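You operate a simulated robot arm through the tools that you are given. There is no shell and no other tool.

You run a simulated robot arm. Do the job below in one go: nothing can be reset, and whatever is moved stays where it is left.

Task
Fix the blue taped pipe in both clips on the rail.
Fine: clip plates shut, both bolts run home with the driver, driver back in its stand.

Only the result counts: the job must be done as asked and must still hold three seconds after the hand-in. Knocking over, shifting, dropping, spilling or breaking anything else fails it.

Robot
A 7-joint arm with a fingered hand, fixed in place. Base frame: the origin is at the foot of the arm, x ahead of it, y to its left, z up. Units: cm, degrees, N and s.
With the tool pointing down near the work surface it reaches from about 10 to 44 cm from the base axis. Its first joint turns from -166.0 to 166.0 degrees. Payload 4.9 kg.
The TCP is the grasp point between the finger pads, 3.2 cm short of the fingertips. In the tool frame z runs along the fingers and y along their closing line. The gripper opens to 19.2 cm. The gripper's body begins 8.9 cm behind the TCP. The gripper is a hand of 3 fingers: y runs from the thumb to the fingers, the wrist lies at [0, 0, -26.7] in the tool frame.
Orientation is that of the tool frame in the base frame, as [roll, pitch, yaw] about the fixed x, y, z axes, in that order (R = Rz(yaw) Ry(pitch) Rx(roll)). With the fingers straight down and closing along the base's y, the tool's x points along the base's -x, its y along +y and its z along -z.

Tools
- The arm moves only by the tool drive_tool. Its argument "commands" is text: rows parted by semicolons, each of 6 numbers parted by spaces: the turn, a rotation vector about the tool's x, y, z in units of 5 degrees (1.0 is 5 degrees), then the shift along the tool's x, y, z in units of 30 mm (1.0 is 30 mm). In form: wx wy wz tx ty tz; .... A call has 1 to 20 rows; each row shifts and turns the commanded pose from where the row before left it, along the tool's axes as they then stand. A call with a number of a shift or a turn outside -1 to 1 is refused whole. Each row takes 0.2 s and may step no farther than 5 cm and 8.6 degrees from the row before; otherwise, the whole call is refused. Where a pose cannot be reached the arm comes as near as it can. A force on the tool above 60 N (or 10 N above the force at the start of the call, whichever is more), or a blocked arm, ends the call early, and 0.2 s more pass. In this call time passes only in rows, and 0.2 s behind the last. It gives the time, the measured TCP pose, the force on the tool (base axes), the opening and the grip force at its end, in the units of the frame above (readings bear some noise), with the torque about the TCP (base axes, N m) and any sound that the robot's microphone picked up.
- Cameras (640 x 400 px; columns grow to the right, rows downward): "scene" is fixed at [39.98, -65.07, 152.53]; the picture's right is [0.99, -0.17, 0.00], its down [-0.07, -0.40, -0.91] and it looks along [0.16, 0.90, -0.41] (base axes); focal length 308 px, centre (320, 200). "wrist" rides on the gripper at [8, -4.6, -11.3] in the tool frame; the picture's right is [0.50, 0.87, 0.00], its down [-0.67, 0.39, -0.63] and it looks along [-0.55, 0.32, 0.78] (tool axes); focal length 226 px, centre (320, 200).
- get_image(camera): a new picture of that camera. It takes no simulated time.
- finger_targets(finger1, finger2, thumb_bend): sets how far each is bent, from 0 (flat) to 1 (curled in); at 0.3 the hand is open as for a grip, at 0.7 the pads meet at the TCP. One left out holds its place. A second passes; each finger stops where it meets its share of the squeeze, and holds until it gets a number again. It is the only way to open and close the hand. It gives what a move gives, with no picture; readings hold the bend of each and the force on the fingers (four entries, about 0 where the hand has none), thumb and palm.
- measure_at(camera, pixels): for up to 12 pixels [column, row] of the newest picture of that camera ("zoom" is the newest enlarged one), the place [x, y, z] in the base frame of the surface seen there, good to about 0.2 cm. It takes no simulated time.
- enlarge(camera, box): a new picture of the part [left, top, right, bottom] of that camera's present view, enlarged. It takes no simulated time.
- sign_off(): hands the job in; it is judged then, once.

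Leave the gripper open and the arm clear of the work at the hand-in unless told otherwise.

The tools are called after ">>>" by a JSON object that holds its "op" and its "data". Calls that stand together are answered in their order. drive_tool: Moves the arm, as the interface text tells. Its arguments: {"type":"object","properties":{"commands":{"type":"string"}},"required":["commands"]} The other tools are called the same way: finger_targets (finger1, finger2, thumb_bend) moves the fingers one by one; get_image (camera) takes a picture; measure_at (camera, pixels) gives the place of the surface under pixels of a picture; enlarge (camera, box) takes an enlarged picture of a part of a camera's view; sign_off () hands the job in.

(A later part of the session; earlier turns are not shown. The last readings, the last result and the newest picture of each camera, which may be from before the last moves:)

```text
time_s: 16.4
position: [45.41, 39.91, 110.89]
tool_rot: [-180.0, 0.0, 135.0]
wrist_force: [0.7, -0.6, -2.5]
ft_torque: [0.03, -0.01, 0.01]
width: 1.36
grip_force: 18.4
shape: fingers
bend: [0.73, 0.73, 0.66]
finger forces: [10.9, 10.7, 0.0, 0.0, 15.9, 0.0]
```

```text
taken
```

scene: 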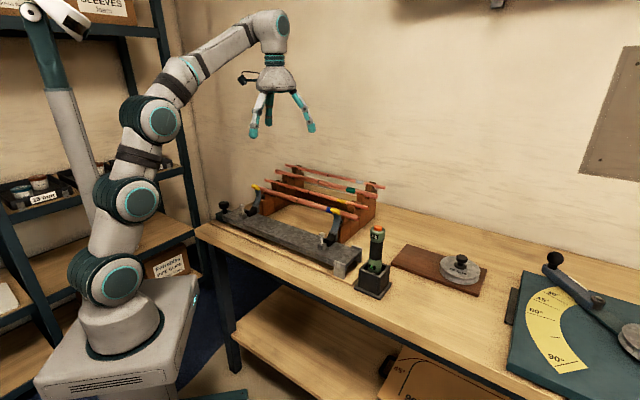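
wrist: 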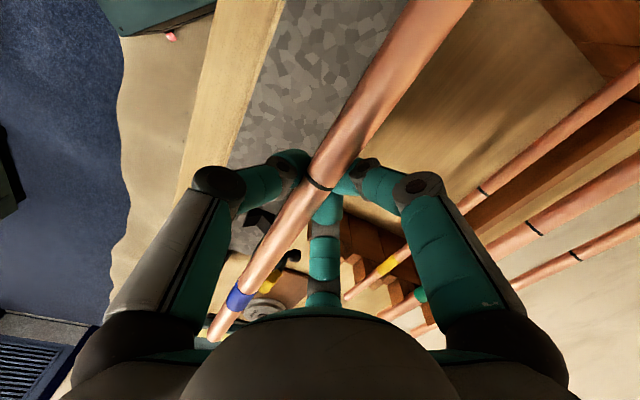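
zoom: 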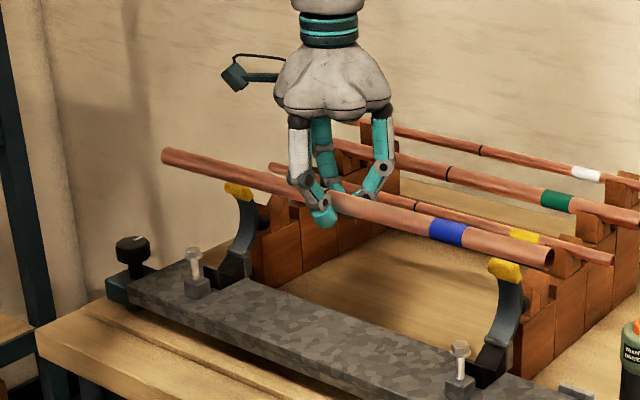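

The pipe is above the saddles, in front of the plates. Before descending I'll measure the held pipe (zoom (190,158), (240,172), (400,215), (500,245)) and the left saddle/hinge (233,265), (240,255).

>>> {"op": "measure_at", "data": {"camera": "zoom", "pixels": [[190, 156], [240, 170], [400, 213], [500, 241], [231, 262], [240, 245], [215, 275], [505, 345], [490, 352], [172, 152], [545, 255]]}}

>>> {"op": "enlarge", "data": {"camera": "scene", "box": [245, 195, 285, 220]}}

>>> {"op": "enlarge", "data": {"camera": "scene", "box": [330, 228, 362, 250]}}

```text
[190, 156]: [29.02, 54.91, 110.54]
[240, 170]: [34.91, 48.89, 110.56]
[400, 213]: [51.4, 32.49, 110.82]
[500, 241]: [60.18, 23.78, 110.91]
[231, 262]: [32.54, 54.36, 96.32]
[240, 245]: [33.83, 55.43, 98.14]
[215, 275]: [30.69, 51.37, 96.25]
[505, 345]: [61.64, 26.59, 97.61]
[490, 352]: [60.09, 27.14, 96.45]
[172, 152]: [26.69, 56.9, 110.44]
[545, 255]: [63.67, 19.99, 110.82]
```

```text
16.00 times, centred on (265, 208) of scene
```

zoom: 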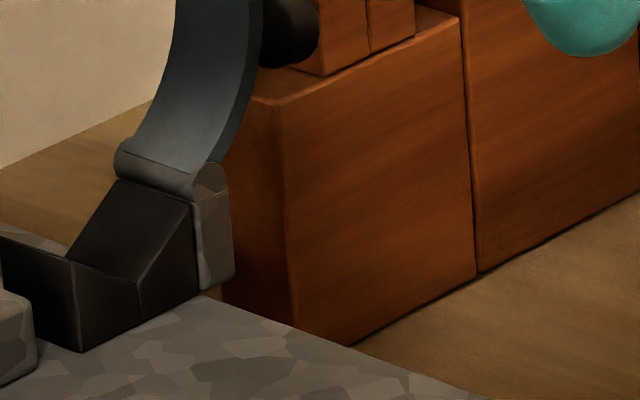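

```text
16.00 times, centred on (346, 239) of scene
```

zoom: 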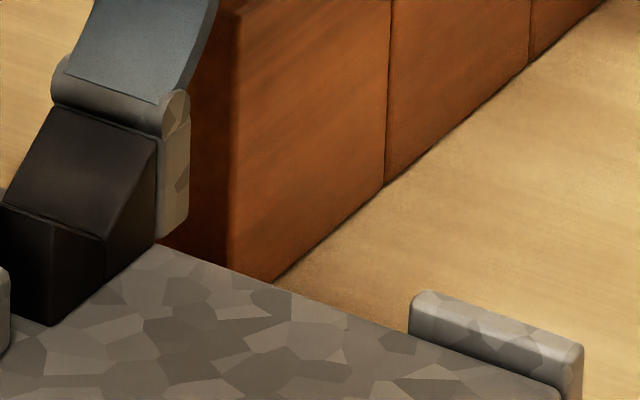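

I'll measure the right saddle's outline in this newest zoom: seam (103,236), slope middle (90,180), slope top (110,130), side edges (130,215), (80,290), hinge barrel (110,100), front piece (30,240).

>>> {"op": "measure_at", "data": {"camera": "zoom", "pixels": [[100, 232], [90, 180], [110, 130], [130, 215], [80, 290], [110, 108], [30, 240], [60, 228], [60, 212], [150, 150], [172, 200], [175, 105]]}}

>>> {"op": "enlarge", "data": {"camera": "wrist", "box": [225, 195, 305, 255]}}

```text
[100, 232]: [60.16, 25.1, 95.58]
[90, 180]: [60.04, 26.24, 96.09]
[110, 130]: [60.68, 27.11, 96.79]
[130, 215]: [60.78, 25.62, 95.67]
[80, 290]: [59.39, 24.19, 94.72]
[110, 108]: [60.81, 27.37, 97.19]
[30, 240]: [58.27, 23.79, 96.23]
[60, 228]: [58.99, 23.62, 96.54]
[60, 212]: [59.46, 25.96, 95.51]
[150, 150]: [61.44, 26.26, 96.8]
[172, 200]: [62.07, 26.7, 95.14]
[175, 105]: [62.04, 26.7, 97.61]
```

```text
6.67 times, centred on (265, 225) of wrist
```

zoom: 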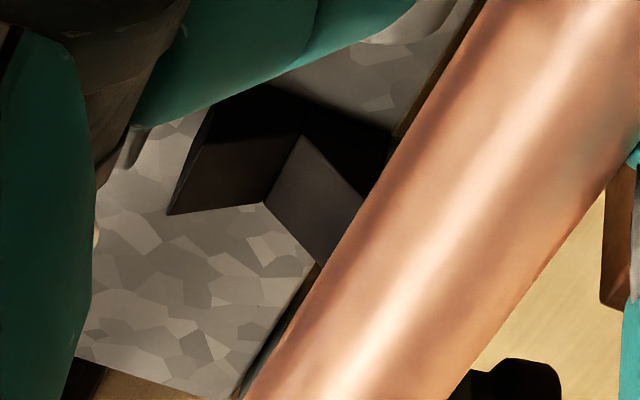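

The V-groove bottom is near d≈60.05, z≈95.3, with front lip z≈96.7. Now I'll measure across the held pipe in this wrist zoom to find its true axis.

>>> {"op": "measure_at", "data": {"camera": "zoom", "pixels": [[300, 340], [330, 345], [360, 350], [390, 355], [420, 355], [450, 360], [400, 190], [430, 200], [470, 210], [510, 220], [550, 230], [575, 240]]}}

```text
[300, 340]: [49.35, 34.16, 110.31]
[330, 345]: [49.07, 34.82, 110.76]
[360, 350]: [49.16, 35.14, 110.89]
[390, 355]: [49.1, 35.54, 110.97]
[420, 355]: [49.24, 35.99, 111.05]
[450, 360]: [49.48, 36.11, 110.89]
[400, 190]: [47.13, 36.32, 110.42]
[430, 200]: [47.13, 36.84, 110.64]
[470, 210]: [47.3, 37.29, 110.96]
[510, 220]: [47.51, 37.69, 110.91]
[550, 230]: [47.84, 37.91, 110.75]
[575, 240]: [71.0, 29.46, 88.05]
```

The held pipe's axis is at d≈60.05, z≈109.9, i.e. 1.0 cm below the TCP. I need to know how far the fingertips hang below the pipe, so I'll enlarge the fingertips in the scene view.

>>> {"op": "enlarge", "data": {"camera": "scene", "box": [282, 168, 322, 203]}}

```text
11.43 times, centred on (302, 186) of scene
```

zoom: 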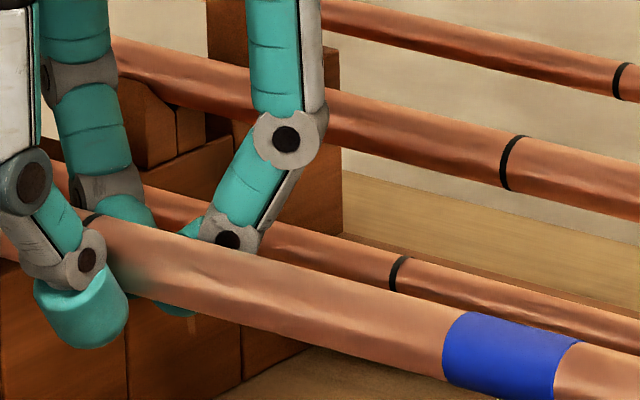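

I'll measure the thumb tip bottom (85,343), (70,330), the far fingertips peeking under the pipe (172,311), and the pipe's lower edge (230,315).

>>> {"op": "measure_at", "data": {"camera": "zoom", "pixels": [[85, 344], [70, 335], [105, 335], [172, 311], [185, 313], [230, 313], [260, 322], [85, 300]]}}

```text
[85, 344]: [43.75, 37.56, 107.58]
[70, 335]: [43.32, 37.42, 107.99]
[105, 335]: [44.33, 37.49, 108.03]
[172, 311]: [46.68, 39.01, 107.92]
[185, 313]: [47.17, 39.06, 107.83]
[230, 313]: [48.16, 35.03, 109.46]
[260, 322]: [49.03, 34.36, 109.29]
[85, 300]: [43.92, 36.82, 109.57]
```

The tips hang about 1.3 cm below the pipe bottom, and the seated pipe bottom will be about 1.4 cm above the rail, so there is just enough room. I'll descend to z≈98.4 first, then look.

>>> {"op": "drive_tool", "data": {"commands": "0 0 0 0 0 0.83;0 0 0 0 0 0.83;0 0 0 0 0 0.83;0 0 0 0 0 0.83;0 0 0 0 0 0.5;0 0 0 0 0 0.3"}}

>>> {"op": "enlarge", "data": {"camera": "scene", "box": [230, 180, 360, 260]}}

>>> {"op": "get_image", "data": {"camera": "wrist"}}

```text
time_s: 17.8
position: [45.41, 39.92, 98.23]
tool_rot: [-180.0, 0.0, 135.1]
wrist_force: [0.9, -0.6, -2.7]
ft_torque: [0.01, -0.03, -0.01]
width: 1.35
grip_force: 18.9
shape: fingers
bend: [0.73, 0.73, 0.66]
finger forces: [11.1, 11.0, 0.0, 0.0, 15.8, 0.0]
```

```text
4.92 times, centred on (295, 220) of scene
```

zoom: 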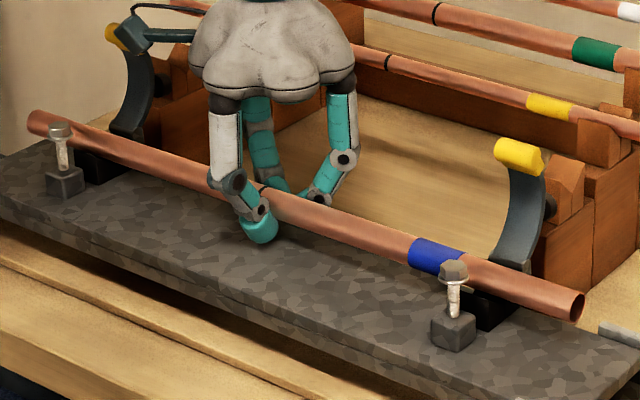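

```text
taken
```

wrist: 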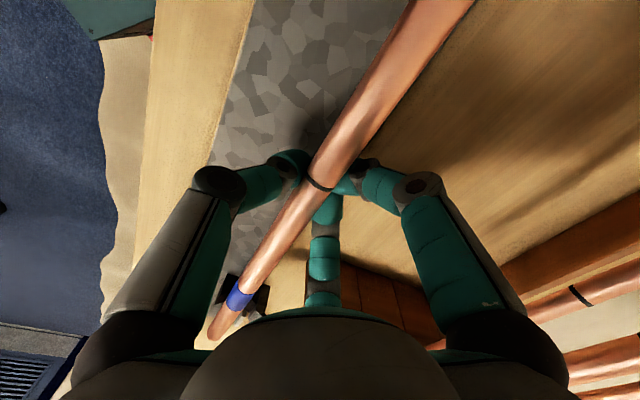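

The pipe sits just in the saddles' mouths, still carried by the hand (-2.7 N). I'll lower 0.3 cm in small steps and watch the force.

>>> {"op": "drive_tool", "data": {"commands": "0 0 0 0 0 0.05;0 0 0 0 0 0.05"}}

>>> {"op": "enlarge", "data": {"camera": "scene", "box": [312, 218, 362, 250]}}

>>> {"op": "enlarge", "data": {"camera": "scene", "box": [272, 205, 302, 235]}}

```text
time_s: 18.4
position: [45.43, 40.03, 98.15]
tool_rot: [-179.9, 0.0, 135.0]
wrist_force: [-0.8, 0.6, -2.6]
ft_torque: [0.05, -0.04, -0.01]
width: 1.34
grip_force: 18.7
shape: fingers
bend: [0.73, 0.73, 0.66]
finger forces: [11.1, 11.0, 0.0, 0.0, 15.7, 0.1]
```

```text
12.50 times, centred on (337, 234) of scene
```

zoom: 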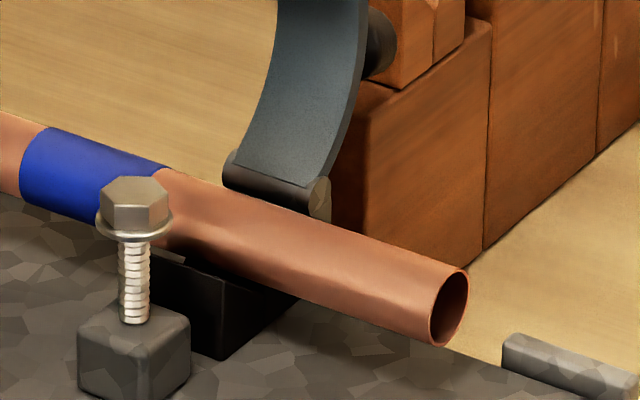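

```text
13.33 times, centred on (287, 220) of scene
```

zoom: 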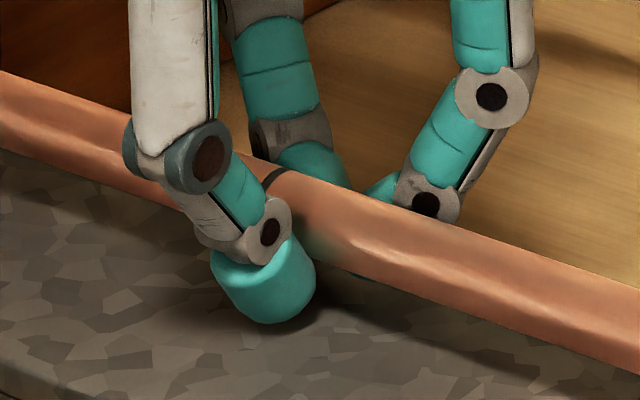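

There is still about 0.3 cm of air under the thumb tip and the weight is still on the hand. I'll go down another 0.2 cm.

>>> {"op": "drive_tool", "data": {"commands": "0 0 0 0 0 0.03;0 0 0 0 0 0.04"}}

>>> {"op": "enlarge", "data": {"camera": "scene", "box": [272, 205, 302, 235]}}

>>> {"op": "enlarge", "data": {"camera": "scene", "box": [228, 185, 278, 217]}}

```text
time_s: 19.0
position: [45.51, 39.9, 97.84]
tool_rot: [-179.9, 0.1, 134.9]
wrist_force: [0.2, 0.4, -1.9]
ft_torque: [0.01, 0.01, -0.02]
width: 1.31
grip_force: 18.6
shape: fingers
bend: [0.73, 0.73, 0.66]
finger forces: [11.0, 11.5, 0.0, 0.0, 15.6, 0.0]
```

```text
13.33 times, centred on (287, 220) of scene
```

zoom: 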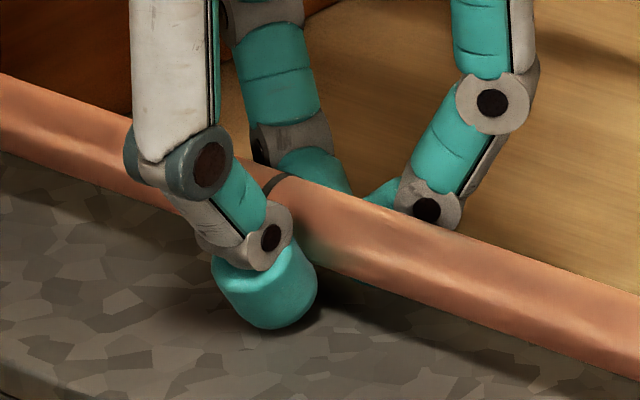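

```text
12.50 times, centred on (253, 201) of scene
```

zoom: 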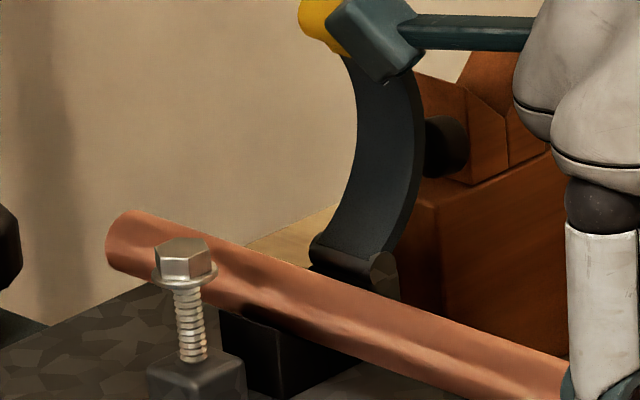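

The force eased to -1.9 N, so it's close to seating. One more 0.15 cm step.

>>> {"op": "drive_tool", "data": {"commands": "0 0 0 0 0 0.05"}}

>>> {"op": "enlarge", "data": {"camera": "scene", "box": [272, 205, 302, 235]}}

```text
time_s: 19.4
position: [45.48, 40.03, 97.77]
tool_rot: [179.9, 0.1, 135.0]
wrist_force: [0.8, 1.7, 0.8]
ft_torque: [0.01, 0.01, -0.01]
width: 1.28
grip_force: 19.7
shape: fingers
bend: [0.73, 0.73, 0.66]
finger forces: [11.6, 11.9, 0.0, 0.0, 15.2, 0.0]
```

```text
13.33 times, centred on (287, 220) of scene
```

zoom: 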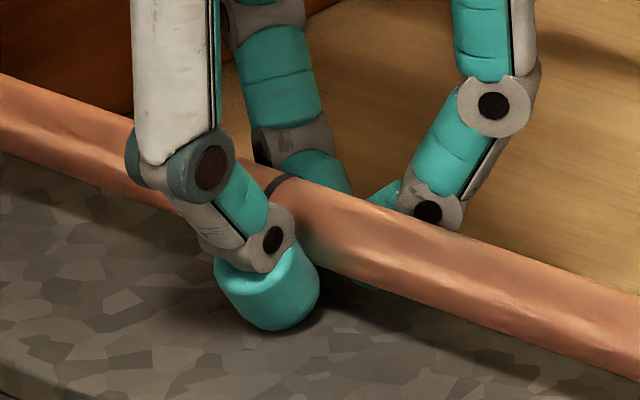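

The force flipped to +0.8 N, so the saddles now carry the pipe. I'll release gently: fingers and thumb to 0.6.

>>> {"op": "finger_targets", "data": {"finger1": 0.6, "finger2": 0.6, "thumb_bend": 0.58}}

>>> {"op": "enlarge", "data": {"camera": "scene", "box": [230, 180, 360, 260]}}

>>> {"op": "get_image", "data": {"camera": "wrist"}}

```text
time_s: 20.4
position: [45.53, 39.95, 98.15]
tool_rot: [179.6, 0.0, 135.0]
wrist_force: [3.2, 2.6, 40.0]
ft_torque: [-0.25, 0.17, 0.01]
width: 3.96
grip_force: 19.8
shape: fingers
bend: [0.6, 0.6, 0.6]
finger forces: [8.6, 9.0, 0.0, 0.1, 21.9, 0.1]
```

```text
4.92 times, centred on (295, 220) of scene
```

zoom: 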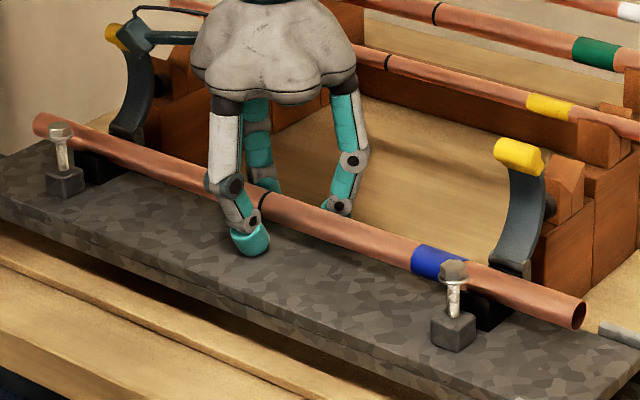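

```text
taken
```

wrist: 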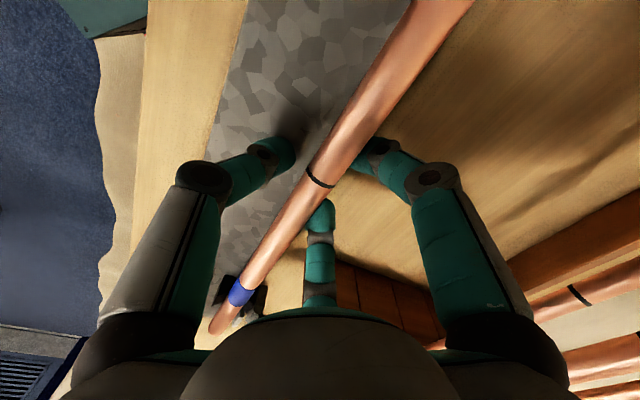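

The opening fingertips are now pressing on the rail (40 N upward). I'll raise the hand 0.9 cm to relieve that. The fingers are already clear of the pipe sides.

>>> {"op": "drive_tool", "data": {"commands": "0 0 0 0 0 -0.15;0 0 0 0 0 -0.15"}}

>>> {"op": "enlarge", "data": {"camera": "scene", "box": [230, 180, 360, 260]}}

>>> {"op": "enlarge", "data": {"camera": "scene", "box": [272, 205, 302, 235]}}

```text
time_s: 21.0
position: [45.26, 39.75, 98.2]
tool_rot: [-179.5, 0.0, 134.9]
wrist_force: [1.5, 2.2, 4.4]
ft_torque: [-0.01, 0.03, 0.0]
width: 4.68
grip_force: 2.0
shape: fingers
bend: [0.6, 0.6, 0.58]
finger forces: [1.1, 1.1, 0.0, 0.0, 2.8, 0.1]
```

```text
4.92 times, centred on (295, 220) of scene
```

zoom: 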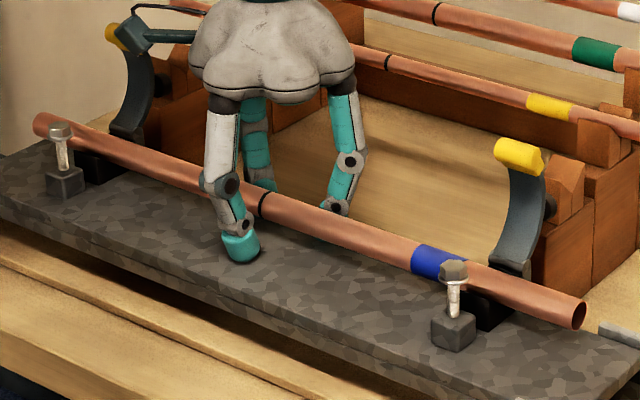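

```text
13.33 times, centred on (287, 220) of scene
```

zoom: 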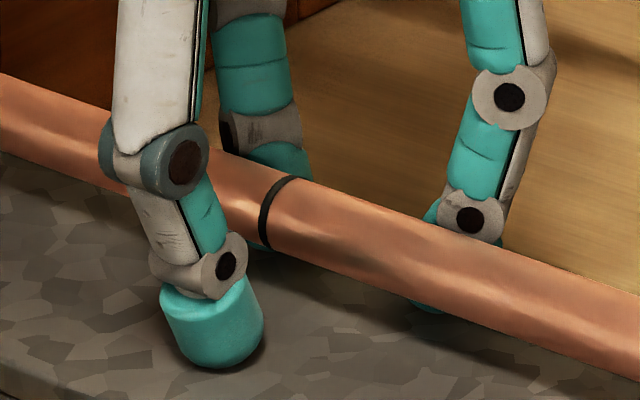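

Almost relieved (4 N). I'll raise another 0.6 cm, then open further to 0.5 to clear the pipe before going straight up.

>>> {"op": "drive_tool", "data": {"commands": "0 0 0 0 0 -0.1;0 0 0 0 0 -0.1"}}

>>> {"op": "finger_targets", "data": {"finger1": 0.5, "finger2": 0.5, "thumb_bend": 0.5}}

>>> {"op": "get_image", "data": {"camera": "wrist"}}

>>> {"op": "enlarge", "data": {"camera": "scene", "box": [230, 180, 360, 260]}}

```text
time_s: 21.6
position: [45.36, 39.94, 99.19]
tool_rot: [-179.9, -0.1, 135.0]
wrist_force: [0.7, 0.0, 0.6]
ft_torque: [-0.01, -0.04, -0.03]
width: 4.87
grip_force: 0.4
shape: fingers
bend: [0.6, 0.6, 0.57]
finger forces: [0.4, 0.4, 0.1, 0.0, 0.0, 0.0]
```

```text
time_s: 22.6
position: [45.49, 39.88, 99.39]
tool_rot: [-180.0, 0.0, 134.9]
wrist_force: [0.5, 0.3, -0.8]
ft_torque: [-0.02, 0.01, 0.03]
width: 8.36
grip_force: 0.2
shape: fingers
bend: [0.5, 0.5, 0.5]
finger forces: [0.0, 0.0, 0.1, 0.1, 0.0, 0.0]
```

```text
taken
```

wrist: 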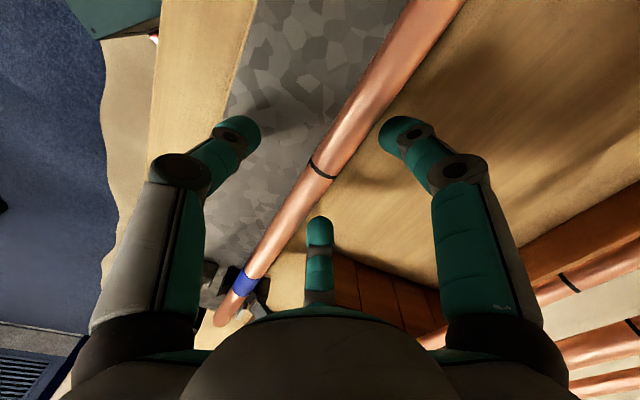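

```text
4.92 times, centred on (295, 220) of scene
```

zoom: 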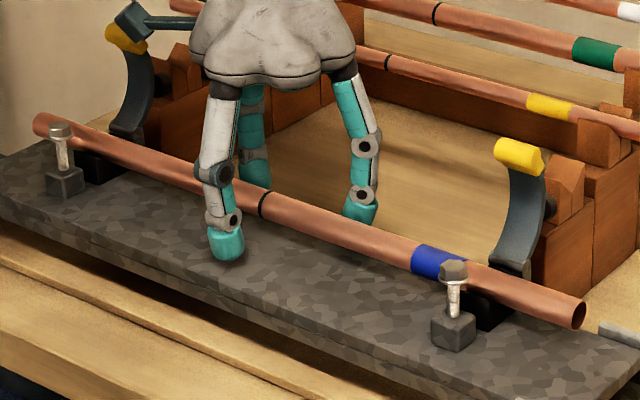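

The pipe lies in both V-saddles and the hand is free. I'll raise straight up to z≈111 and then look at the seated pipe and the left clip.

>>> {"op": "drive_tool", "data": {"commands": "0 0 0 0 0 -0.8;0 0 0 0 0 -0.8;0 0 0 0 0 -0.8;0 0 0 0 0 -0.8;0 0 0 0 0 -0.7"}}

>>> {"op": "enlarge", "data": {"camera": "scene", "box": [205, 170, 365, 270]}}

>>> {"op": "enlarge", "data": {"camera": "scene", "box": [225, 180, 275, 215]}}

>>> {"op": "enlarge", "data": {"camera": "scene", "box": [312, 205, 372, 250]}}

```text
time_s: 23.8
position: [45.47, 39.87, 111.03]
tool_rot: [-179.9, 0.0, 135.0]
wrist_force: [0.4, -0.2, 0.2]
ft_torque: [0.0, 0.01, -0.02]
width: 8.4
grip_force: 0.2
shape: fingers
bend: [0.5, 0.5, 0.5]
finger forces: [0.0, 0.0, 0.0, 0.0, 0.1, 0.0]
```

```text
4.00 times, centred on (285, 220) of scene
```

zoom: 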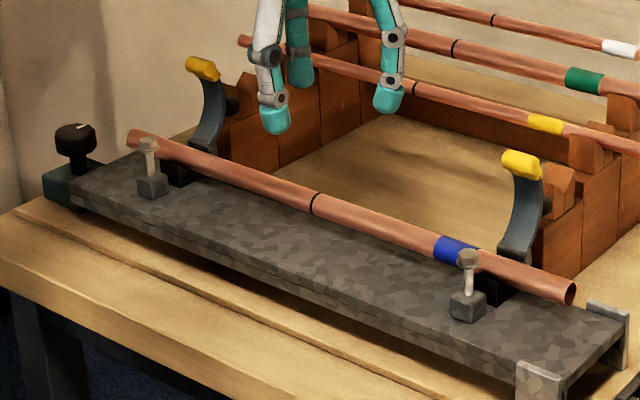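

```text
11.43 times, centred on (250, 198) of scene
```

zoom: 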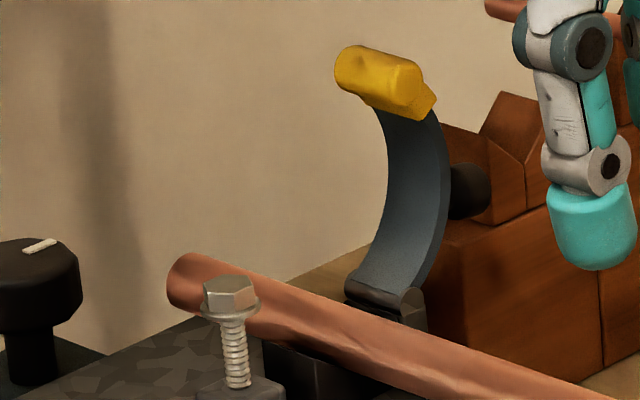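

```text
8.89 times, centred on (342, 228) of scene
```

zoom: 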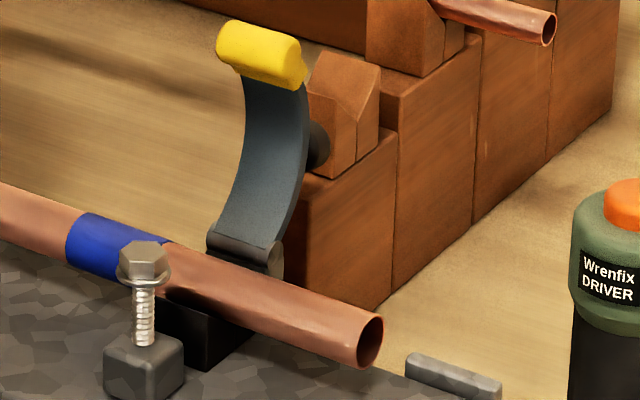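

The pipe is well seated in both saddles. Now I'll measure the left clip: tip bar ends, plate and knob, in a fresh zoom (225-275, 180-215).

>>> {"op": "enlarge", "data": {"camera": "scene", "box": [225, 180, 275, 215]}}

>>> {"op": "measure_at", "data": {"camera": "zoom", "pixels": [[345, 65], [375, 75], [400, 85], [430, 105], [400, 108], [410, 160], [400, 230], [380, 280], [475, 185], [230, 285], [232, 310], [415, 305]]}}

```text
11.43 times, centred on (250, 198) of scene
```

zoom: 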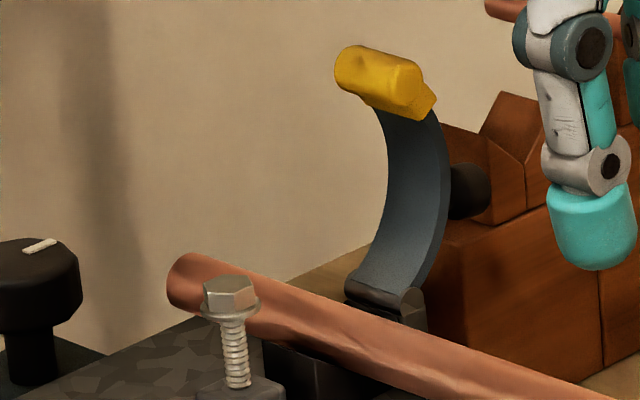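

```text
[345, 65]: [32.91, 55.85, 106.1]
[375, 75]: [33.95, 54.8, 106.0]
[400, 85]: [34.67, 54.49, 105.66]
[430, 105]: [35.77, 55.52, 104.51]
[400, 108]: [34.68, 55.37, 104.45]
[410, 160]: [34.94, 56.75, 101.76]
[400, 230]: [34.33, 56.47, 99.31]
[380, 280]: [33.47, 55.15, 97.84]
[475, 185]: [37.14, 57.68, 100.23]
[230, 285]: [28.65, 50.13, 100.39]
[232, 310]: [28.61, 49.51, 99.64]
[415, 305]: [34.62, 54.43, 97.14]
```

Left clip centre is s≈-14.9, with the tip bar at d≈62.7–64.5, z≈104.5–106.2. I'll close the hand into a blunt pusher (0.72), then go around behind the left plate at d≈67.5 with the fingertips at z≈104.5 (over the plate's knob at z 100).

>>> {"op": "finger_targets", "data": {"finger1": 0.72, "finger2": 0.72, "thumb_bend": 0.72}}

>>> {"op": "drive_tool", "data": {"commands": "0 0 0 0.89 0.79 0.37;0 0 0 0.89 0.79 0.37;0 0 0 0.89 0.79 0.37"}}

>>> {"op": "get_image", "data": {"camera": "wrist"}}

>>> {"op": "enlarge", "data": {"camera": "scene", "box": [205, 140, 333, 220]}}

```text
time_s: 24.8
position: [45.43, 39.95, 110.95]
tool_rot: [-179.9, 0.0, 135.0]
wrist_force: [0.1, -0.6, -0.4]
ft_torque: [0.01, 0.0, 0.03]
width: 0.17
grip_force: 0.1
shape: fingers
bend: [0.71, 0.71, 0.71]
finger forces: [0.0, 0.0, 0.1, 0.0, 0.0, 0.0]
```

```text
time_s: 25.6
position: [45.16, 50.72, 107.79]
tool_rot: [-180.0, 0.0, 135.0]
wrist_force: [-0.1, 0.1, -0.1]
ft_torque: [-0.01, 0.01, 0.03]
width: 0.14
grip_force: 0.0
shape: fingers
bend: [0.71, 0.71, 0.71]
finger forces: [0.1, 0.0, 0.1, 0.0, 0.0, 0.0]
```

```text
taken
```

wrist: 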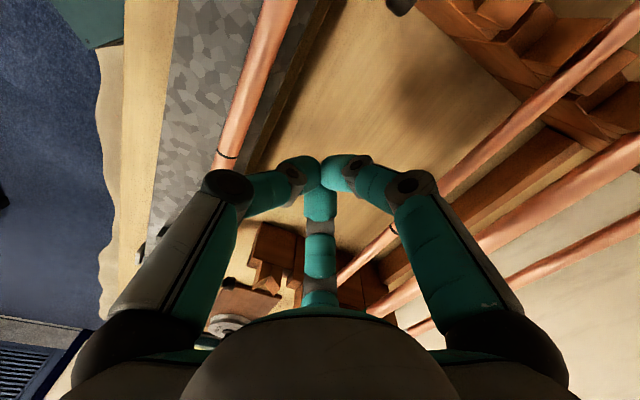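

```text
5.00 times, centred on (269, 180) of scene
```

zoom: 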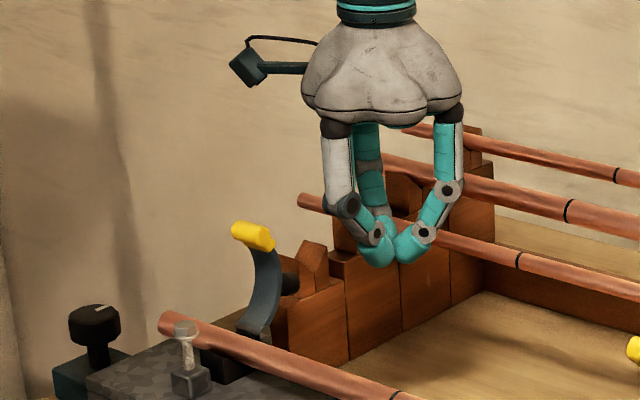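

The blunt pusher is formed. I'll slide along to s≈-14.9 behind the left plate.

>>> {"op": "drive_tool", "data": {"commands": "0 0 0 0.914 0 0;0 0 0 0.914 0 0;0 0 0 0.914 0 0;0 0 0 0.914 0 0"}}

>>> {"op": "get_image", "data": {"camera": "wrist"}}

>>> {"op": "enlarge", "data": {"camera": "scene", "box": [205, 140, 317, 210]}}

```text
time_s: 26.6
position: [37.23, 58.38, 107.59]
tool_rot: [179.9, 0.0, 135.0]
wrist_force: [-0.1, 0.2, 0.2]
ft_torque: [-0.01, 0.02, -0.01]
width: 0.15
grip_force: 0.0
shape: fingers
bend: [0.71, 0.71, 0.71]
finger forces: [0.1, 0.0, 0.0, 0.0, 0.0, 0.0]
```

```text
taken
```

wrist: 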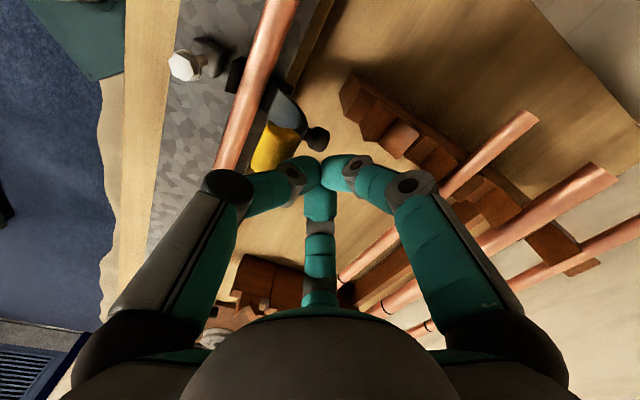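

```text
5.71 times, centred on (261, 175) of scene
```

zoom: 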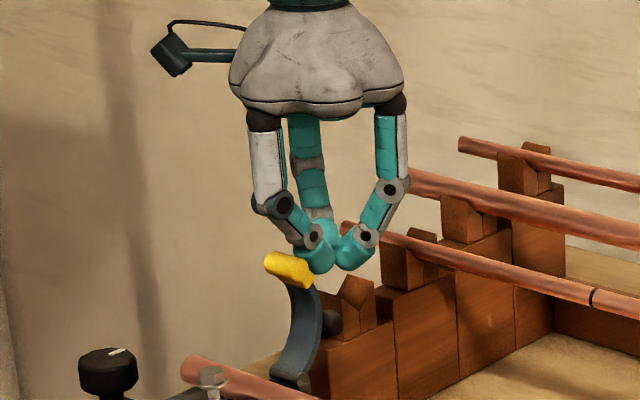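

I'm right behind the left tip bar. I'll push it forward (toward the robot), following the tip's arc in small steps to about 30° forward, and watch the force.

>>> {"op": "drive_tool", "data": {"commands": "0 0 0 0 -0.4 0;0 0 0 0 -0.33 0;0 0 0 0 -0.33 0.03;0 0 0 0 -0.25 0.06;0 0 0 0 -0.25 0.07"}}

>>> {"op": "enlarge", "data": {"camera": "scene", "box": [205, 140, 317, 210]}}

>>> {"op": "get_image", "data": {"camera": "wrist"}}

```text
time_s: 27.8
position: [33.83, 55.07, 107.08]
tool_rot: [180.0, 0.0, 135.0]
wrist_force: [0.0, -1.0, 0.1]
ft_torque: [-0.02, 0.01, -0.01]
width: 0.16
grip_force: 0.0
shape: fingers
bend: [0.71, 0.71, 0.71]
finger forces: [0.0, 0.0, 0.0, 0.0, 0.0, 0.0]
```

```text
5.71 times, centred on (261, 175) of scene
```

zoom: 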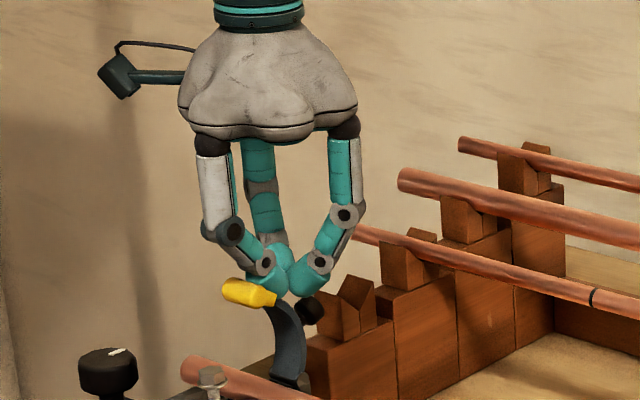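

```text
taken
```

wrist: 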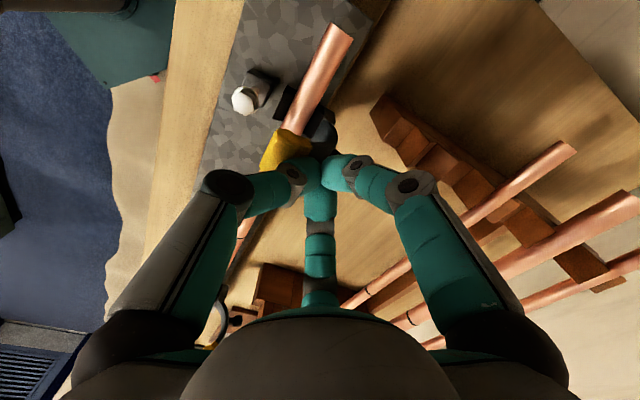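

The plate swings forward easily with almost no force. I'll keep following its arc: forward 3.6 cm and down 2.3 cm.

>>> {"op": "drive_tool", "data": {"commands": "0 0 0 0 -0.3 0.12;0 0 0 0 -0.3 0.18;0 0 0 0 -0.3 0.22;0 0 0 0 -0.3 0.26"}}

>>> {"op": "enlarge", "data": {"camera": "scene", "box": [205, 150, 301, 210]}}

>>> {"op": "get_image", "data": {"camera": "wrist"}}

```text
time_s: 28.8
position: [31.22, 52.48, 104.84]
tool_rot: [-179.9, -0.1, 135.1]
wrist_force: [-0.7, -0.4, 0.1]
ft_torque: [0.04, -0.01, -0.01]
width: 0.15
grip_force: 0.1
shape: fingers
bend: [0.71, 0.71, 0.71]
finger forces: [0.0, 0.0, 0.0, 0.1, 0.0, 0.0]
```

```text
6.67 times, centred on (253, 180) of scene
```

zoom: 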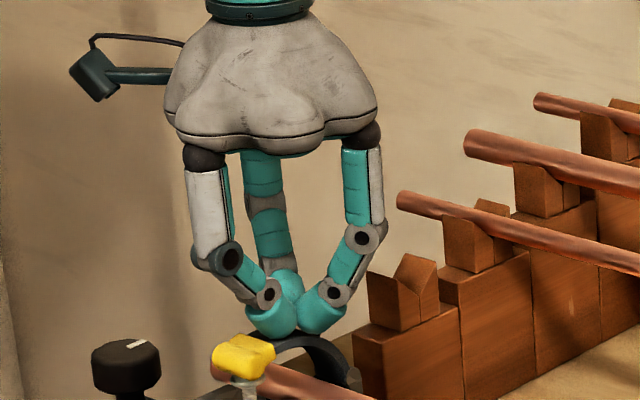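

```text
taken
```

wrist: 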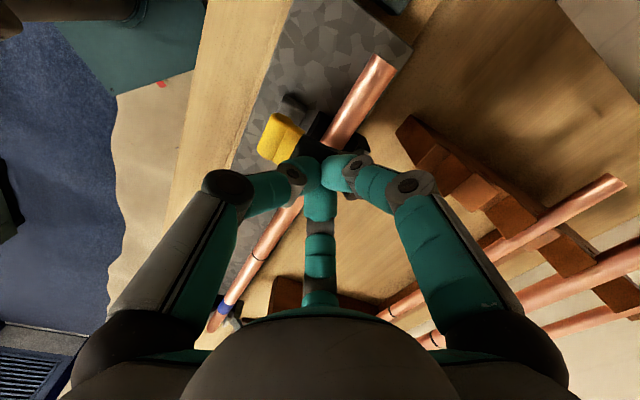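

The plate has swung over the pipe and its yellow bar is now down near the bolt. I'll zoom in on it.

>>> {"op": "enlarge", "data": {"camera": "scene", "box": [225, 185, 273, 220]}}

>>> {"op": "enlarge", "data": {"camera": "wrist", "box": [230, 80, 350, 190]}}

```text
11.43 times, centred on (249, 202) of scene
```

zoom: 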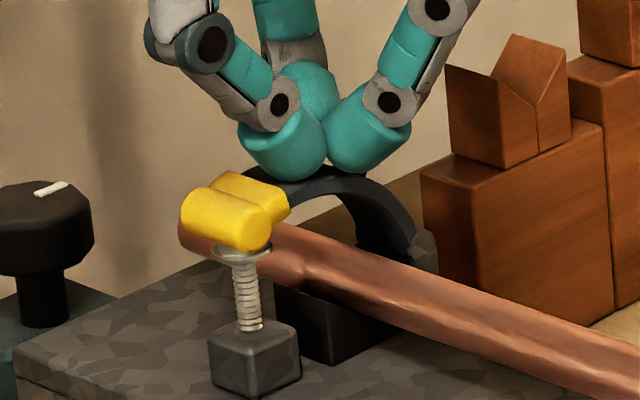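

```text
3.64 times, centred on (290, 135) of wrist
```

zoom: 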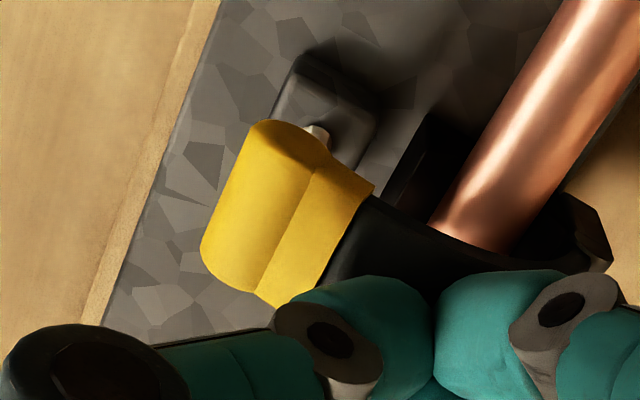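

The yellow bar hides the bolt head, with the bolt's flange just under it. I'll measure the bar's position ((220,215), (235,235), (250,190), (280,200)), the plate top (320,180), (385,210), and the flange (243,256).

>>> {"op": "enlarge", "data": {"camera": "scene", "box": [225, 185, 273, 220]}}

>>> {"op": "measure_at", "data": {"camera": "zoom", "pixels": [[220, 210], [235, 240], [200, 225], [240, 183], [275, 200], [262, 225], [335, 180], [385, 210], [243, 257], [247, 290], [420, 245], [280, 215]]}}

```text
11.43 times, centred on (249, 202) of scene
```

zoom: 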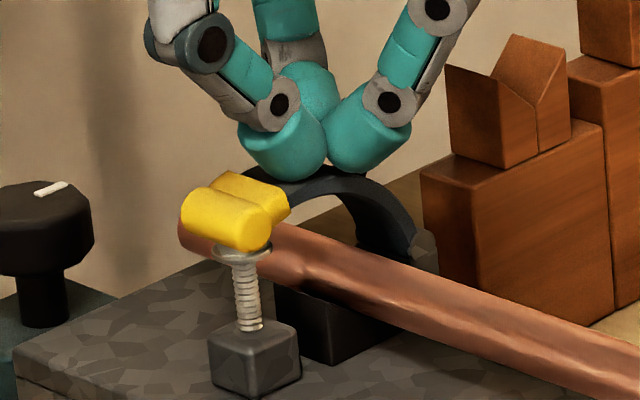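

```text
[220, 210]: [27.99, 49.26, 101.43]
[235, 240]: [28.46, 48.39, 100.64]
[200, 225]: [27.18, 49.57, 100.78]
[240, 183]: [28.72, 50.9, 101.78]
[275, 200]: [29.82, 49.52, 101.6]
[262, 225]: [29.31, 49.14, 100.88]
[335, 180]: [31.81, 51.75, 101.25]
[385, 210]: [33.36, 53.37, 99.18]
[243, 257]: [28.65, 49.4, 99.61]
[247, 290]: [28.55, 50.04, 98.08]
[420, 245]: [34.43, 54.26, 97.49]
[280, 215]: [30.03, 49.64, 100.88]
```

The bar's bottom is at about the bolt head's top (z≈100.4), about 66° over, so the plate may be resting on the bolt head. I'll look closer from the wrist camera at the bar and bolt.

>>> {"op": "enlarge", "data": {"camera": "wrist", "box": [280, 100, 340, 140]}}

>>> {"op": "enlarge", "data": {"camera": "scene", "box": [238, 198, 254, 212]}}

```text
10.00 times, centred on (310, 120) of wrist
```

zoom: 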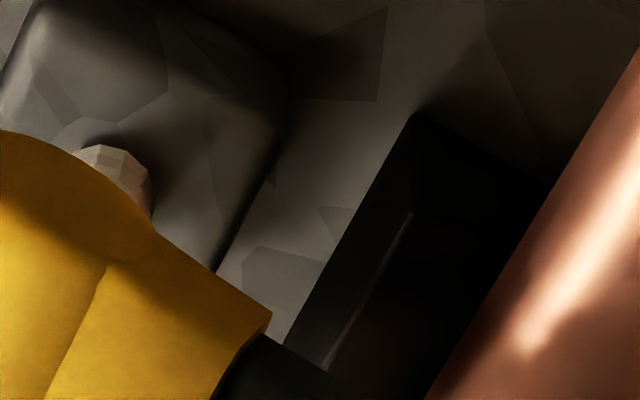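

```text
16.00 times, centred on (246, 205) of scene
```

zoom: 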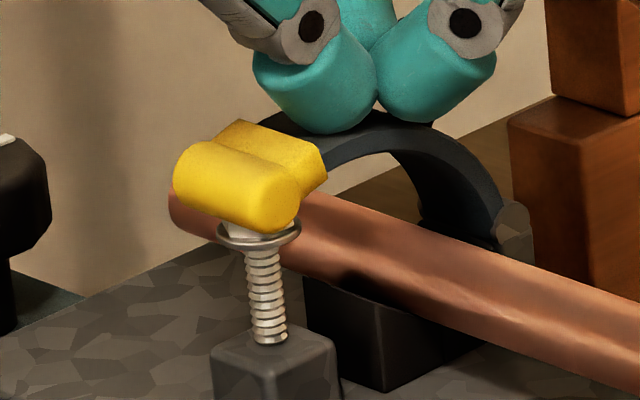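

It's unclear whether the bolt head stops the bar or passes into it. The wrist force is about zero, so the plate may just be where I left it. I'll press down gently 0.6 cm and read the force.

>>> {"op": "drive_tool", "data": {"commands": "0 0 0 0 -0.1 0.1;0 0 0 0 -0.1 0.1"}}

>>> {"op": "enlarge", "data": {"camera": "scene", "box": [225, 185, 273, 220]}}

```text
time_s: 29.4
position: [30.8, 52.12, 104.31]
tool_rot: [180.0, 0.0, 134.9]
wrist_force: [-0.1, 0.1, -0.6]
ft_torque: [0.02, -0.02, -0.03]
width: 0.17
grip_force: 0.1
shape: fingers
bend: [0.71, 0.71, 0.71]
finger forces: [0.1, 0.0, 0.1, 0.0, 0.0, 0.0]
```

```text
11.43 times, centred on (249, 202) of scene
```

zoom: 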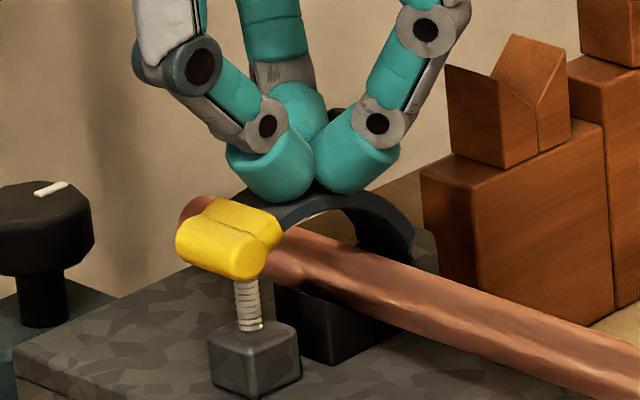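

It moved on freely and the bar is now below the bolt head level, so the bolt isn't blocking it. I'll keep pressing down in small steps.

>>> {"op": "drive_tool", "data": {"commands": "0 0 0 0 -0.08 0.1;0 0 0 0 -0.08 0.1;0 0 0 0 -0.08 0.1"}}

>>> {"op": "enlarge", "data": {"camera": "scene", "box": [225, 185, 273, 220]}}

```text
time_s: 30.2
position: [30.39, 51.72, 103.29]
tool_rot: [180.0, 0.0, 135.0]
wrist_force: [0.5, -0.3, 2.3]
ft_torque: [-0.01, -0.03, 0.0]
width: 0.12
grip_force: 0.0
shape: fingers
bend: [0.71, 0.71, 0.71]
finger forces: [0.0, 0.0, 0.1, 0.0, 0.0, 0.0]
```

```text
11.43 times, centred on (249, 202) of scene
```

zoom: 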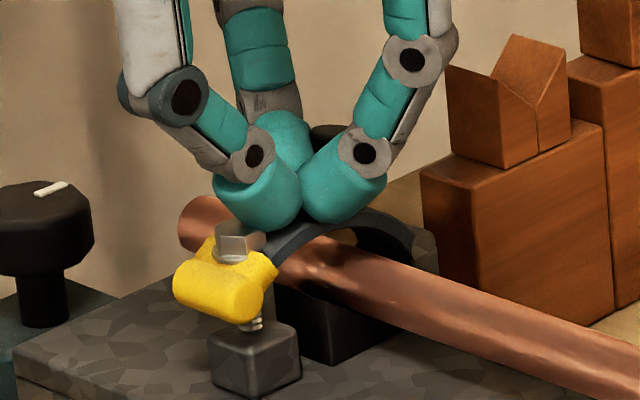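

The bolt head now pokes out above the yellow tab, as it should. I'll press straight down further until it stops against something.

>>> {"op": "drive_tool", "data": {"commands": "0 0 0 0 0 0.1;0 0 0 0 0 0.1"}}

>>> {"op": "enlarge", "data": {"camera": "scene", "box": [225, 185, 273, 220]}}

```text
time_s: 30.8
position: [30.32, 51.81, 103.01]
tool_rot: [179.7, -0.1, 135.1]
wrist_force: [-2.0, -4.7, 22.3]
ft_torque: [-0.1, 0.09, 0.03]
width: 0.0
grip_force: 0.2
shape: fingers
bend: [0.72, 0.71, 0.72]
finger forces: [0.1, 0.0, 0.1, 0.0, 0.0, 0.0]
```

```text
11.43 times, centred on (249, 202) of scene
```

zoom: 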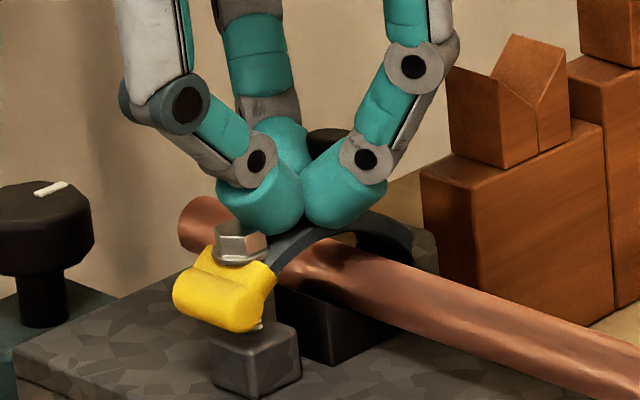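

The force rose to 22 N, so the plate has hit its stop and looks shut with the bolt head above the tab. I'll lift the hand up and see whether the plate stays shut.

>>> {"op": "drive_tool", "data": {"commands": "0 0 0 0 0.05 -0.2;0 0 0 0 0.1 -0.6;0 0 0 0 0 -0.9;0 0 0 0 0 -0.9"}}

>>> {"op": "enlarge", "data": {"camera": "scene", "box": [225, 185, 273, 220]}}

>>> {"op": "get_image", "data": {"camera": "wrist"}}

```text
time_s: 31.8
position: [30.69, 51.81, 110.53]
tool_rot: [-179.9, 0.0, 135.0]
wrist_force: [-0.1, -0.3, -0.1]
ft_torque: [-0.01, 0.01, -0.01]
width: 0.14
grip_force: 0.0
shape: fingers
bend: [0.71, 0.71, 0.71]
finger forces: [0.0, 0.1, 0.1, 0.0, 0.0, 0.0]
```

```text
11.43 times, centred on (249, 202) of scene
```

zoom: 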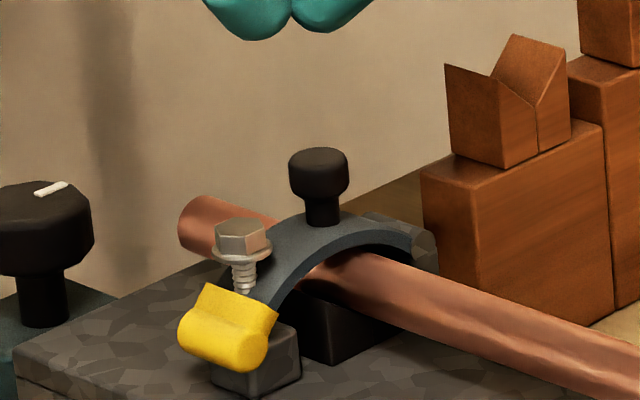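

```text
taken
```

wrist: 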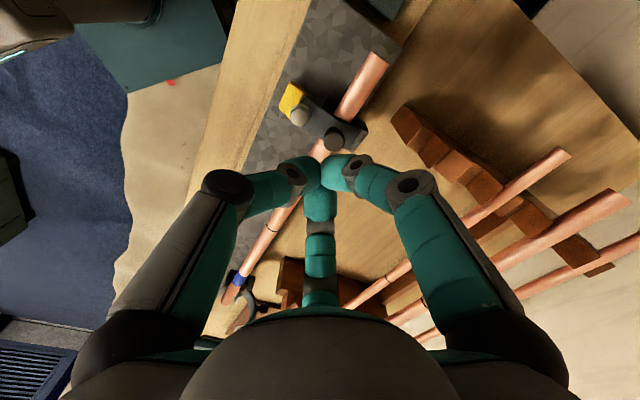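

The plate dropped on to fully shut by itself: its knob now points straight up, the tab is down at the block, and the bolt head stands above the plate. I'll measure to confirm the bolt is unchanged and the plate rests on the pipe.

>>> {"op": "enlarge", "data": {"camera": "scene", "box": [230, 190, 270, 218]}}

>>> {"op": "measure_at", "data": {"camera": "zoom", "pixels": [[225, 215], [218, 250], [228, 275], [320, 150], [310, 225], [400, 235], [265, 290], [190, 345], [215, 320], [230, 385], [250, 360], [420, 260]]}}

```text
14.29 times, centred on (250, 204) of scene
```

zoom: 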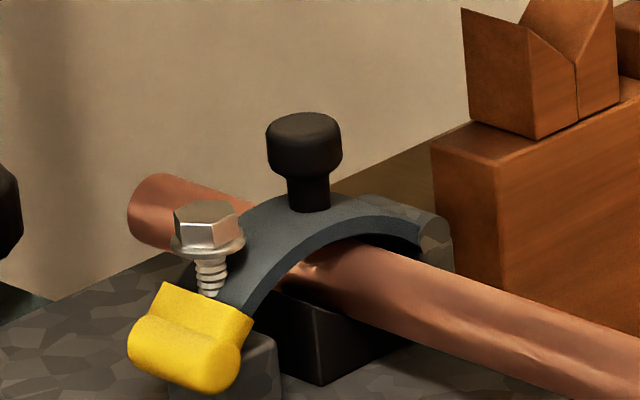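

```text
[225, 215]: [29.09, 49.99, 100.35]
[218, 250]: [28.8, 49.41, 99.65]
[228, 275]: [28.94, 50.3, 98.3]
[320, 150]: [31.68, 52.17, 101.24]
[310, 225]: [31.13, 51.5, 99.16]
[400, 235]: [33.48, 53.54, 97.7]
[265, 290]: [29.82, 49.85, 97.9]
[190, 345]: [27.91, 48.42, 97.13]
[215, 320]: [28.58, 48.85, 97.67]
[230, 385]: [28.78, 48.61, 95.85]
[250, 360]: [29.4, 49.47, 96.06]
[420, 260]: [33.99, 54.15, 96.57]
```

The left bolt is unchanged (head top z≈100.35) and the left plate is shut. Now the right clip: I'll travel along at a safe height and come to s≈12, d≈67.5, z≈107.7, then slide behind the right plate.

>>> {"op": "drive_tool", "data": {"commands": "0 0 0 -0.9 0.307 0.093;0 0 0 -0.9 0.307 0.093;0 0 0 -0.9 0.307 0.093;0 0 0 -0.9 0.307 0.093;0 0 0 -0.9 0.307 0.093;0 0 0 -0.9 0.307 0.093;0 0 0 -0.9 0.307 0.093;0 0 0 -0.9 0.307 0.093;0 0 0 -0.9 0.307 0.093;0 0 0 -0.9 0.307 0.093"}}

>>> {"op": "get_image", "data": {"camera": "scene"}}

```text
time_s: 34.0
position: [56.28, 39.32, 107.89]
tool_rot: [180.0, -0.1, 135.0]
wrist_force: [0.8, 0.4, 0.0]
ft_torque: [-0.03, 0.01, 0.01]
width: 0.07
grip_force: 0.0
shape: fingers
bend: [0.71, 0.71, 0.71]
finger forces: [0.0, 0.0, 0.0, 0.0, 0.2, 0.0]
```

```text
taken
```

scene: 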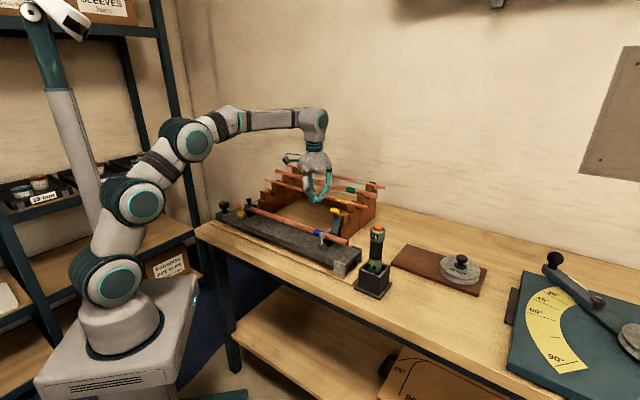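

Now I'll slide to s≈23.6 behind the right plate.

>>> {"op": "drive_tool", "data": {"commands": "0 0 0 -0.967 0 0;0 0 0 -0.967 0 0;0 0 0 -0.967 0 0;0 0 0 -0.967 0.02 0.02"}}

>>> {"op": "enlarge", "data": {"camera": "scene", "box": [295, 150, 405, 240]}}

>>> {"op": "get_image", "data": {"camera": "wrist"}}

```text
time_s: 35.0
position: [64.45, 31.26, 107.51]
tool_rot: [179.9, 0.0, 135.0]
wrist_force: [0.7, 0.6, 1.0]
ft_torque: [-0.05, -0.01, -0.04]
width: 0.13
grip_force: 0.0
shape: fingers
bend: [0.71, 0.71, 0.71]
finger forces: [0.0, 0.0, 0.1, 0.1, 0.1, 0.0]
```

```text
4.44 times, centred on (350, 195) of scene
```

zoom: 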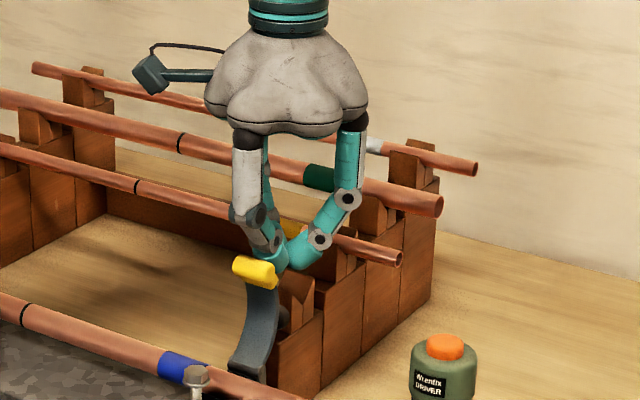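

```text
taken
```

wrist: 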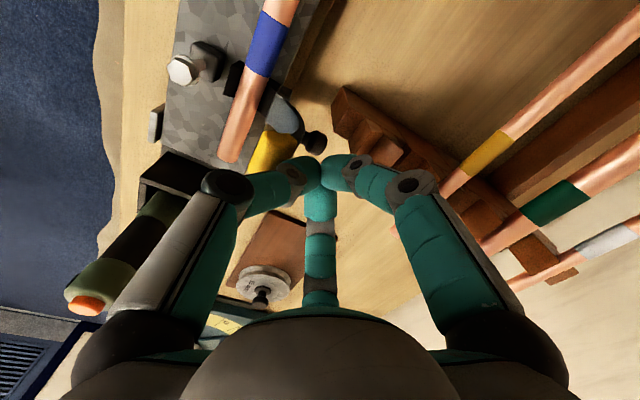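

The hand is in the same relative place as it was for the left clip. I'll repeat the same push: forward and then down along the plate's arc.

>>> {"op": "drive_tool", "data": {"commands": "0 0 0 0 -0.4 0;0 0 0 0 -0.33 0;0 0 0 0 -0.33 0.03;0 0 0 0 -0.25 0.06;0 0 0 0 -0.25 0.07;0 0 0 0 -0.3 0.12;0 0 0 0 -0.3 0.18;0 0 0 0 -0.3 0.22;0 0 0 0 -0.3 0.24"}}

>>> {"op": "enlarge", "data": {"camera": "scene", "box": [300, 190, 380, 250]}}

```text
time_s: 37.0
position: [58.65, 25.27, 104.81]
tool_rot: [180.0, 0.0, 134.9]
wrist_force: [-0.2, 0.6, 0.2]
ft_torque: [0.02, -0.01, 0.03]
width: 0.12
grip_force: 0.0
shape: fingers
bend: [0.71, 0.71, 0.71]
finger forces: [0.0, 0.1, 0.1, 0.1, 0.1, 0.0]
```

```text
6.67 times, centred on (340, 220) of scene
```

zoom: 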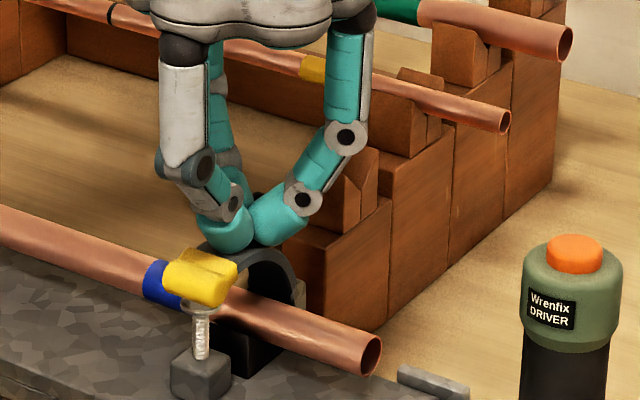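

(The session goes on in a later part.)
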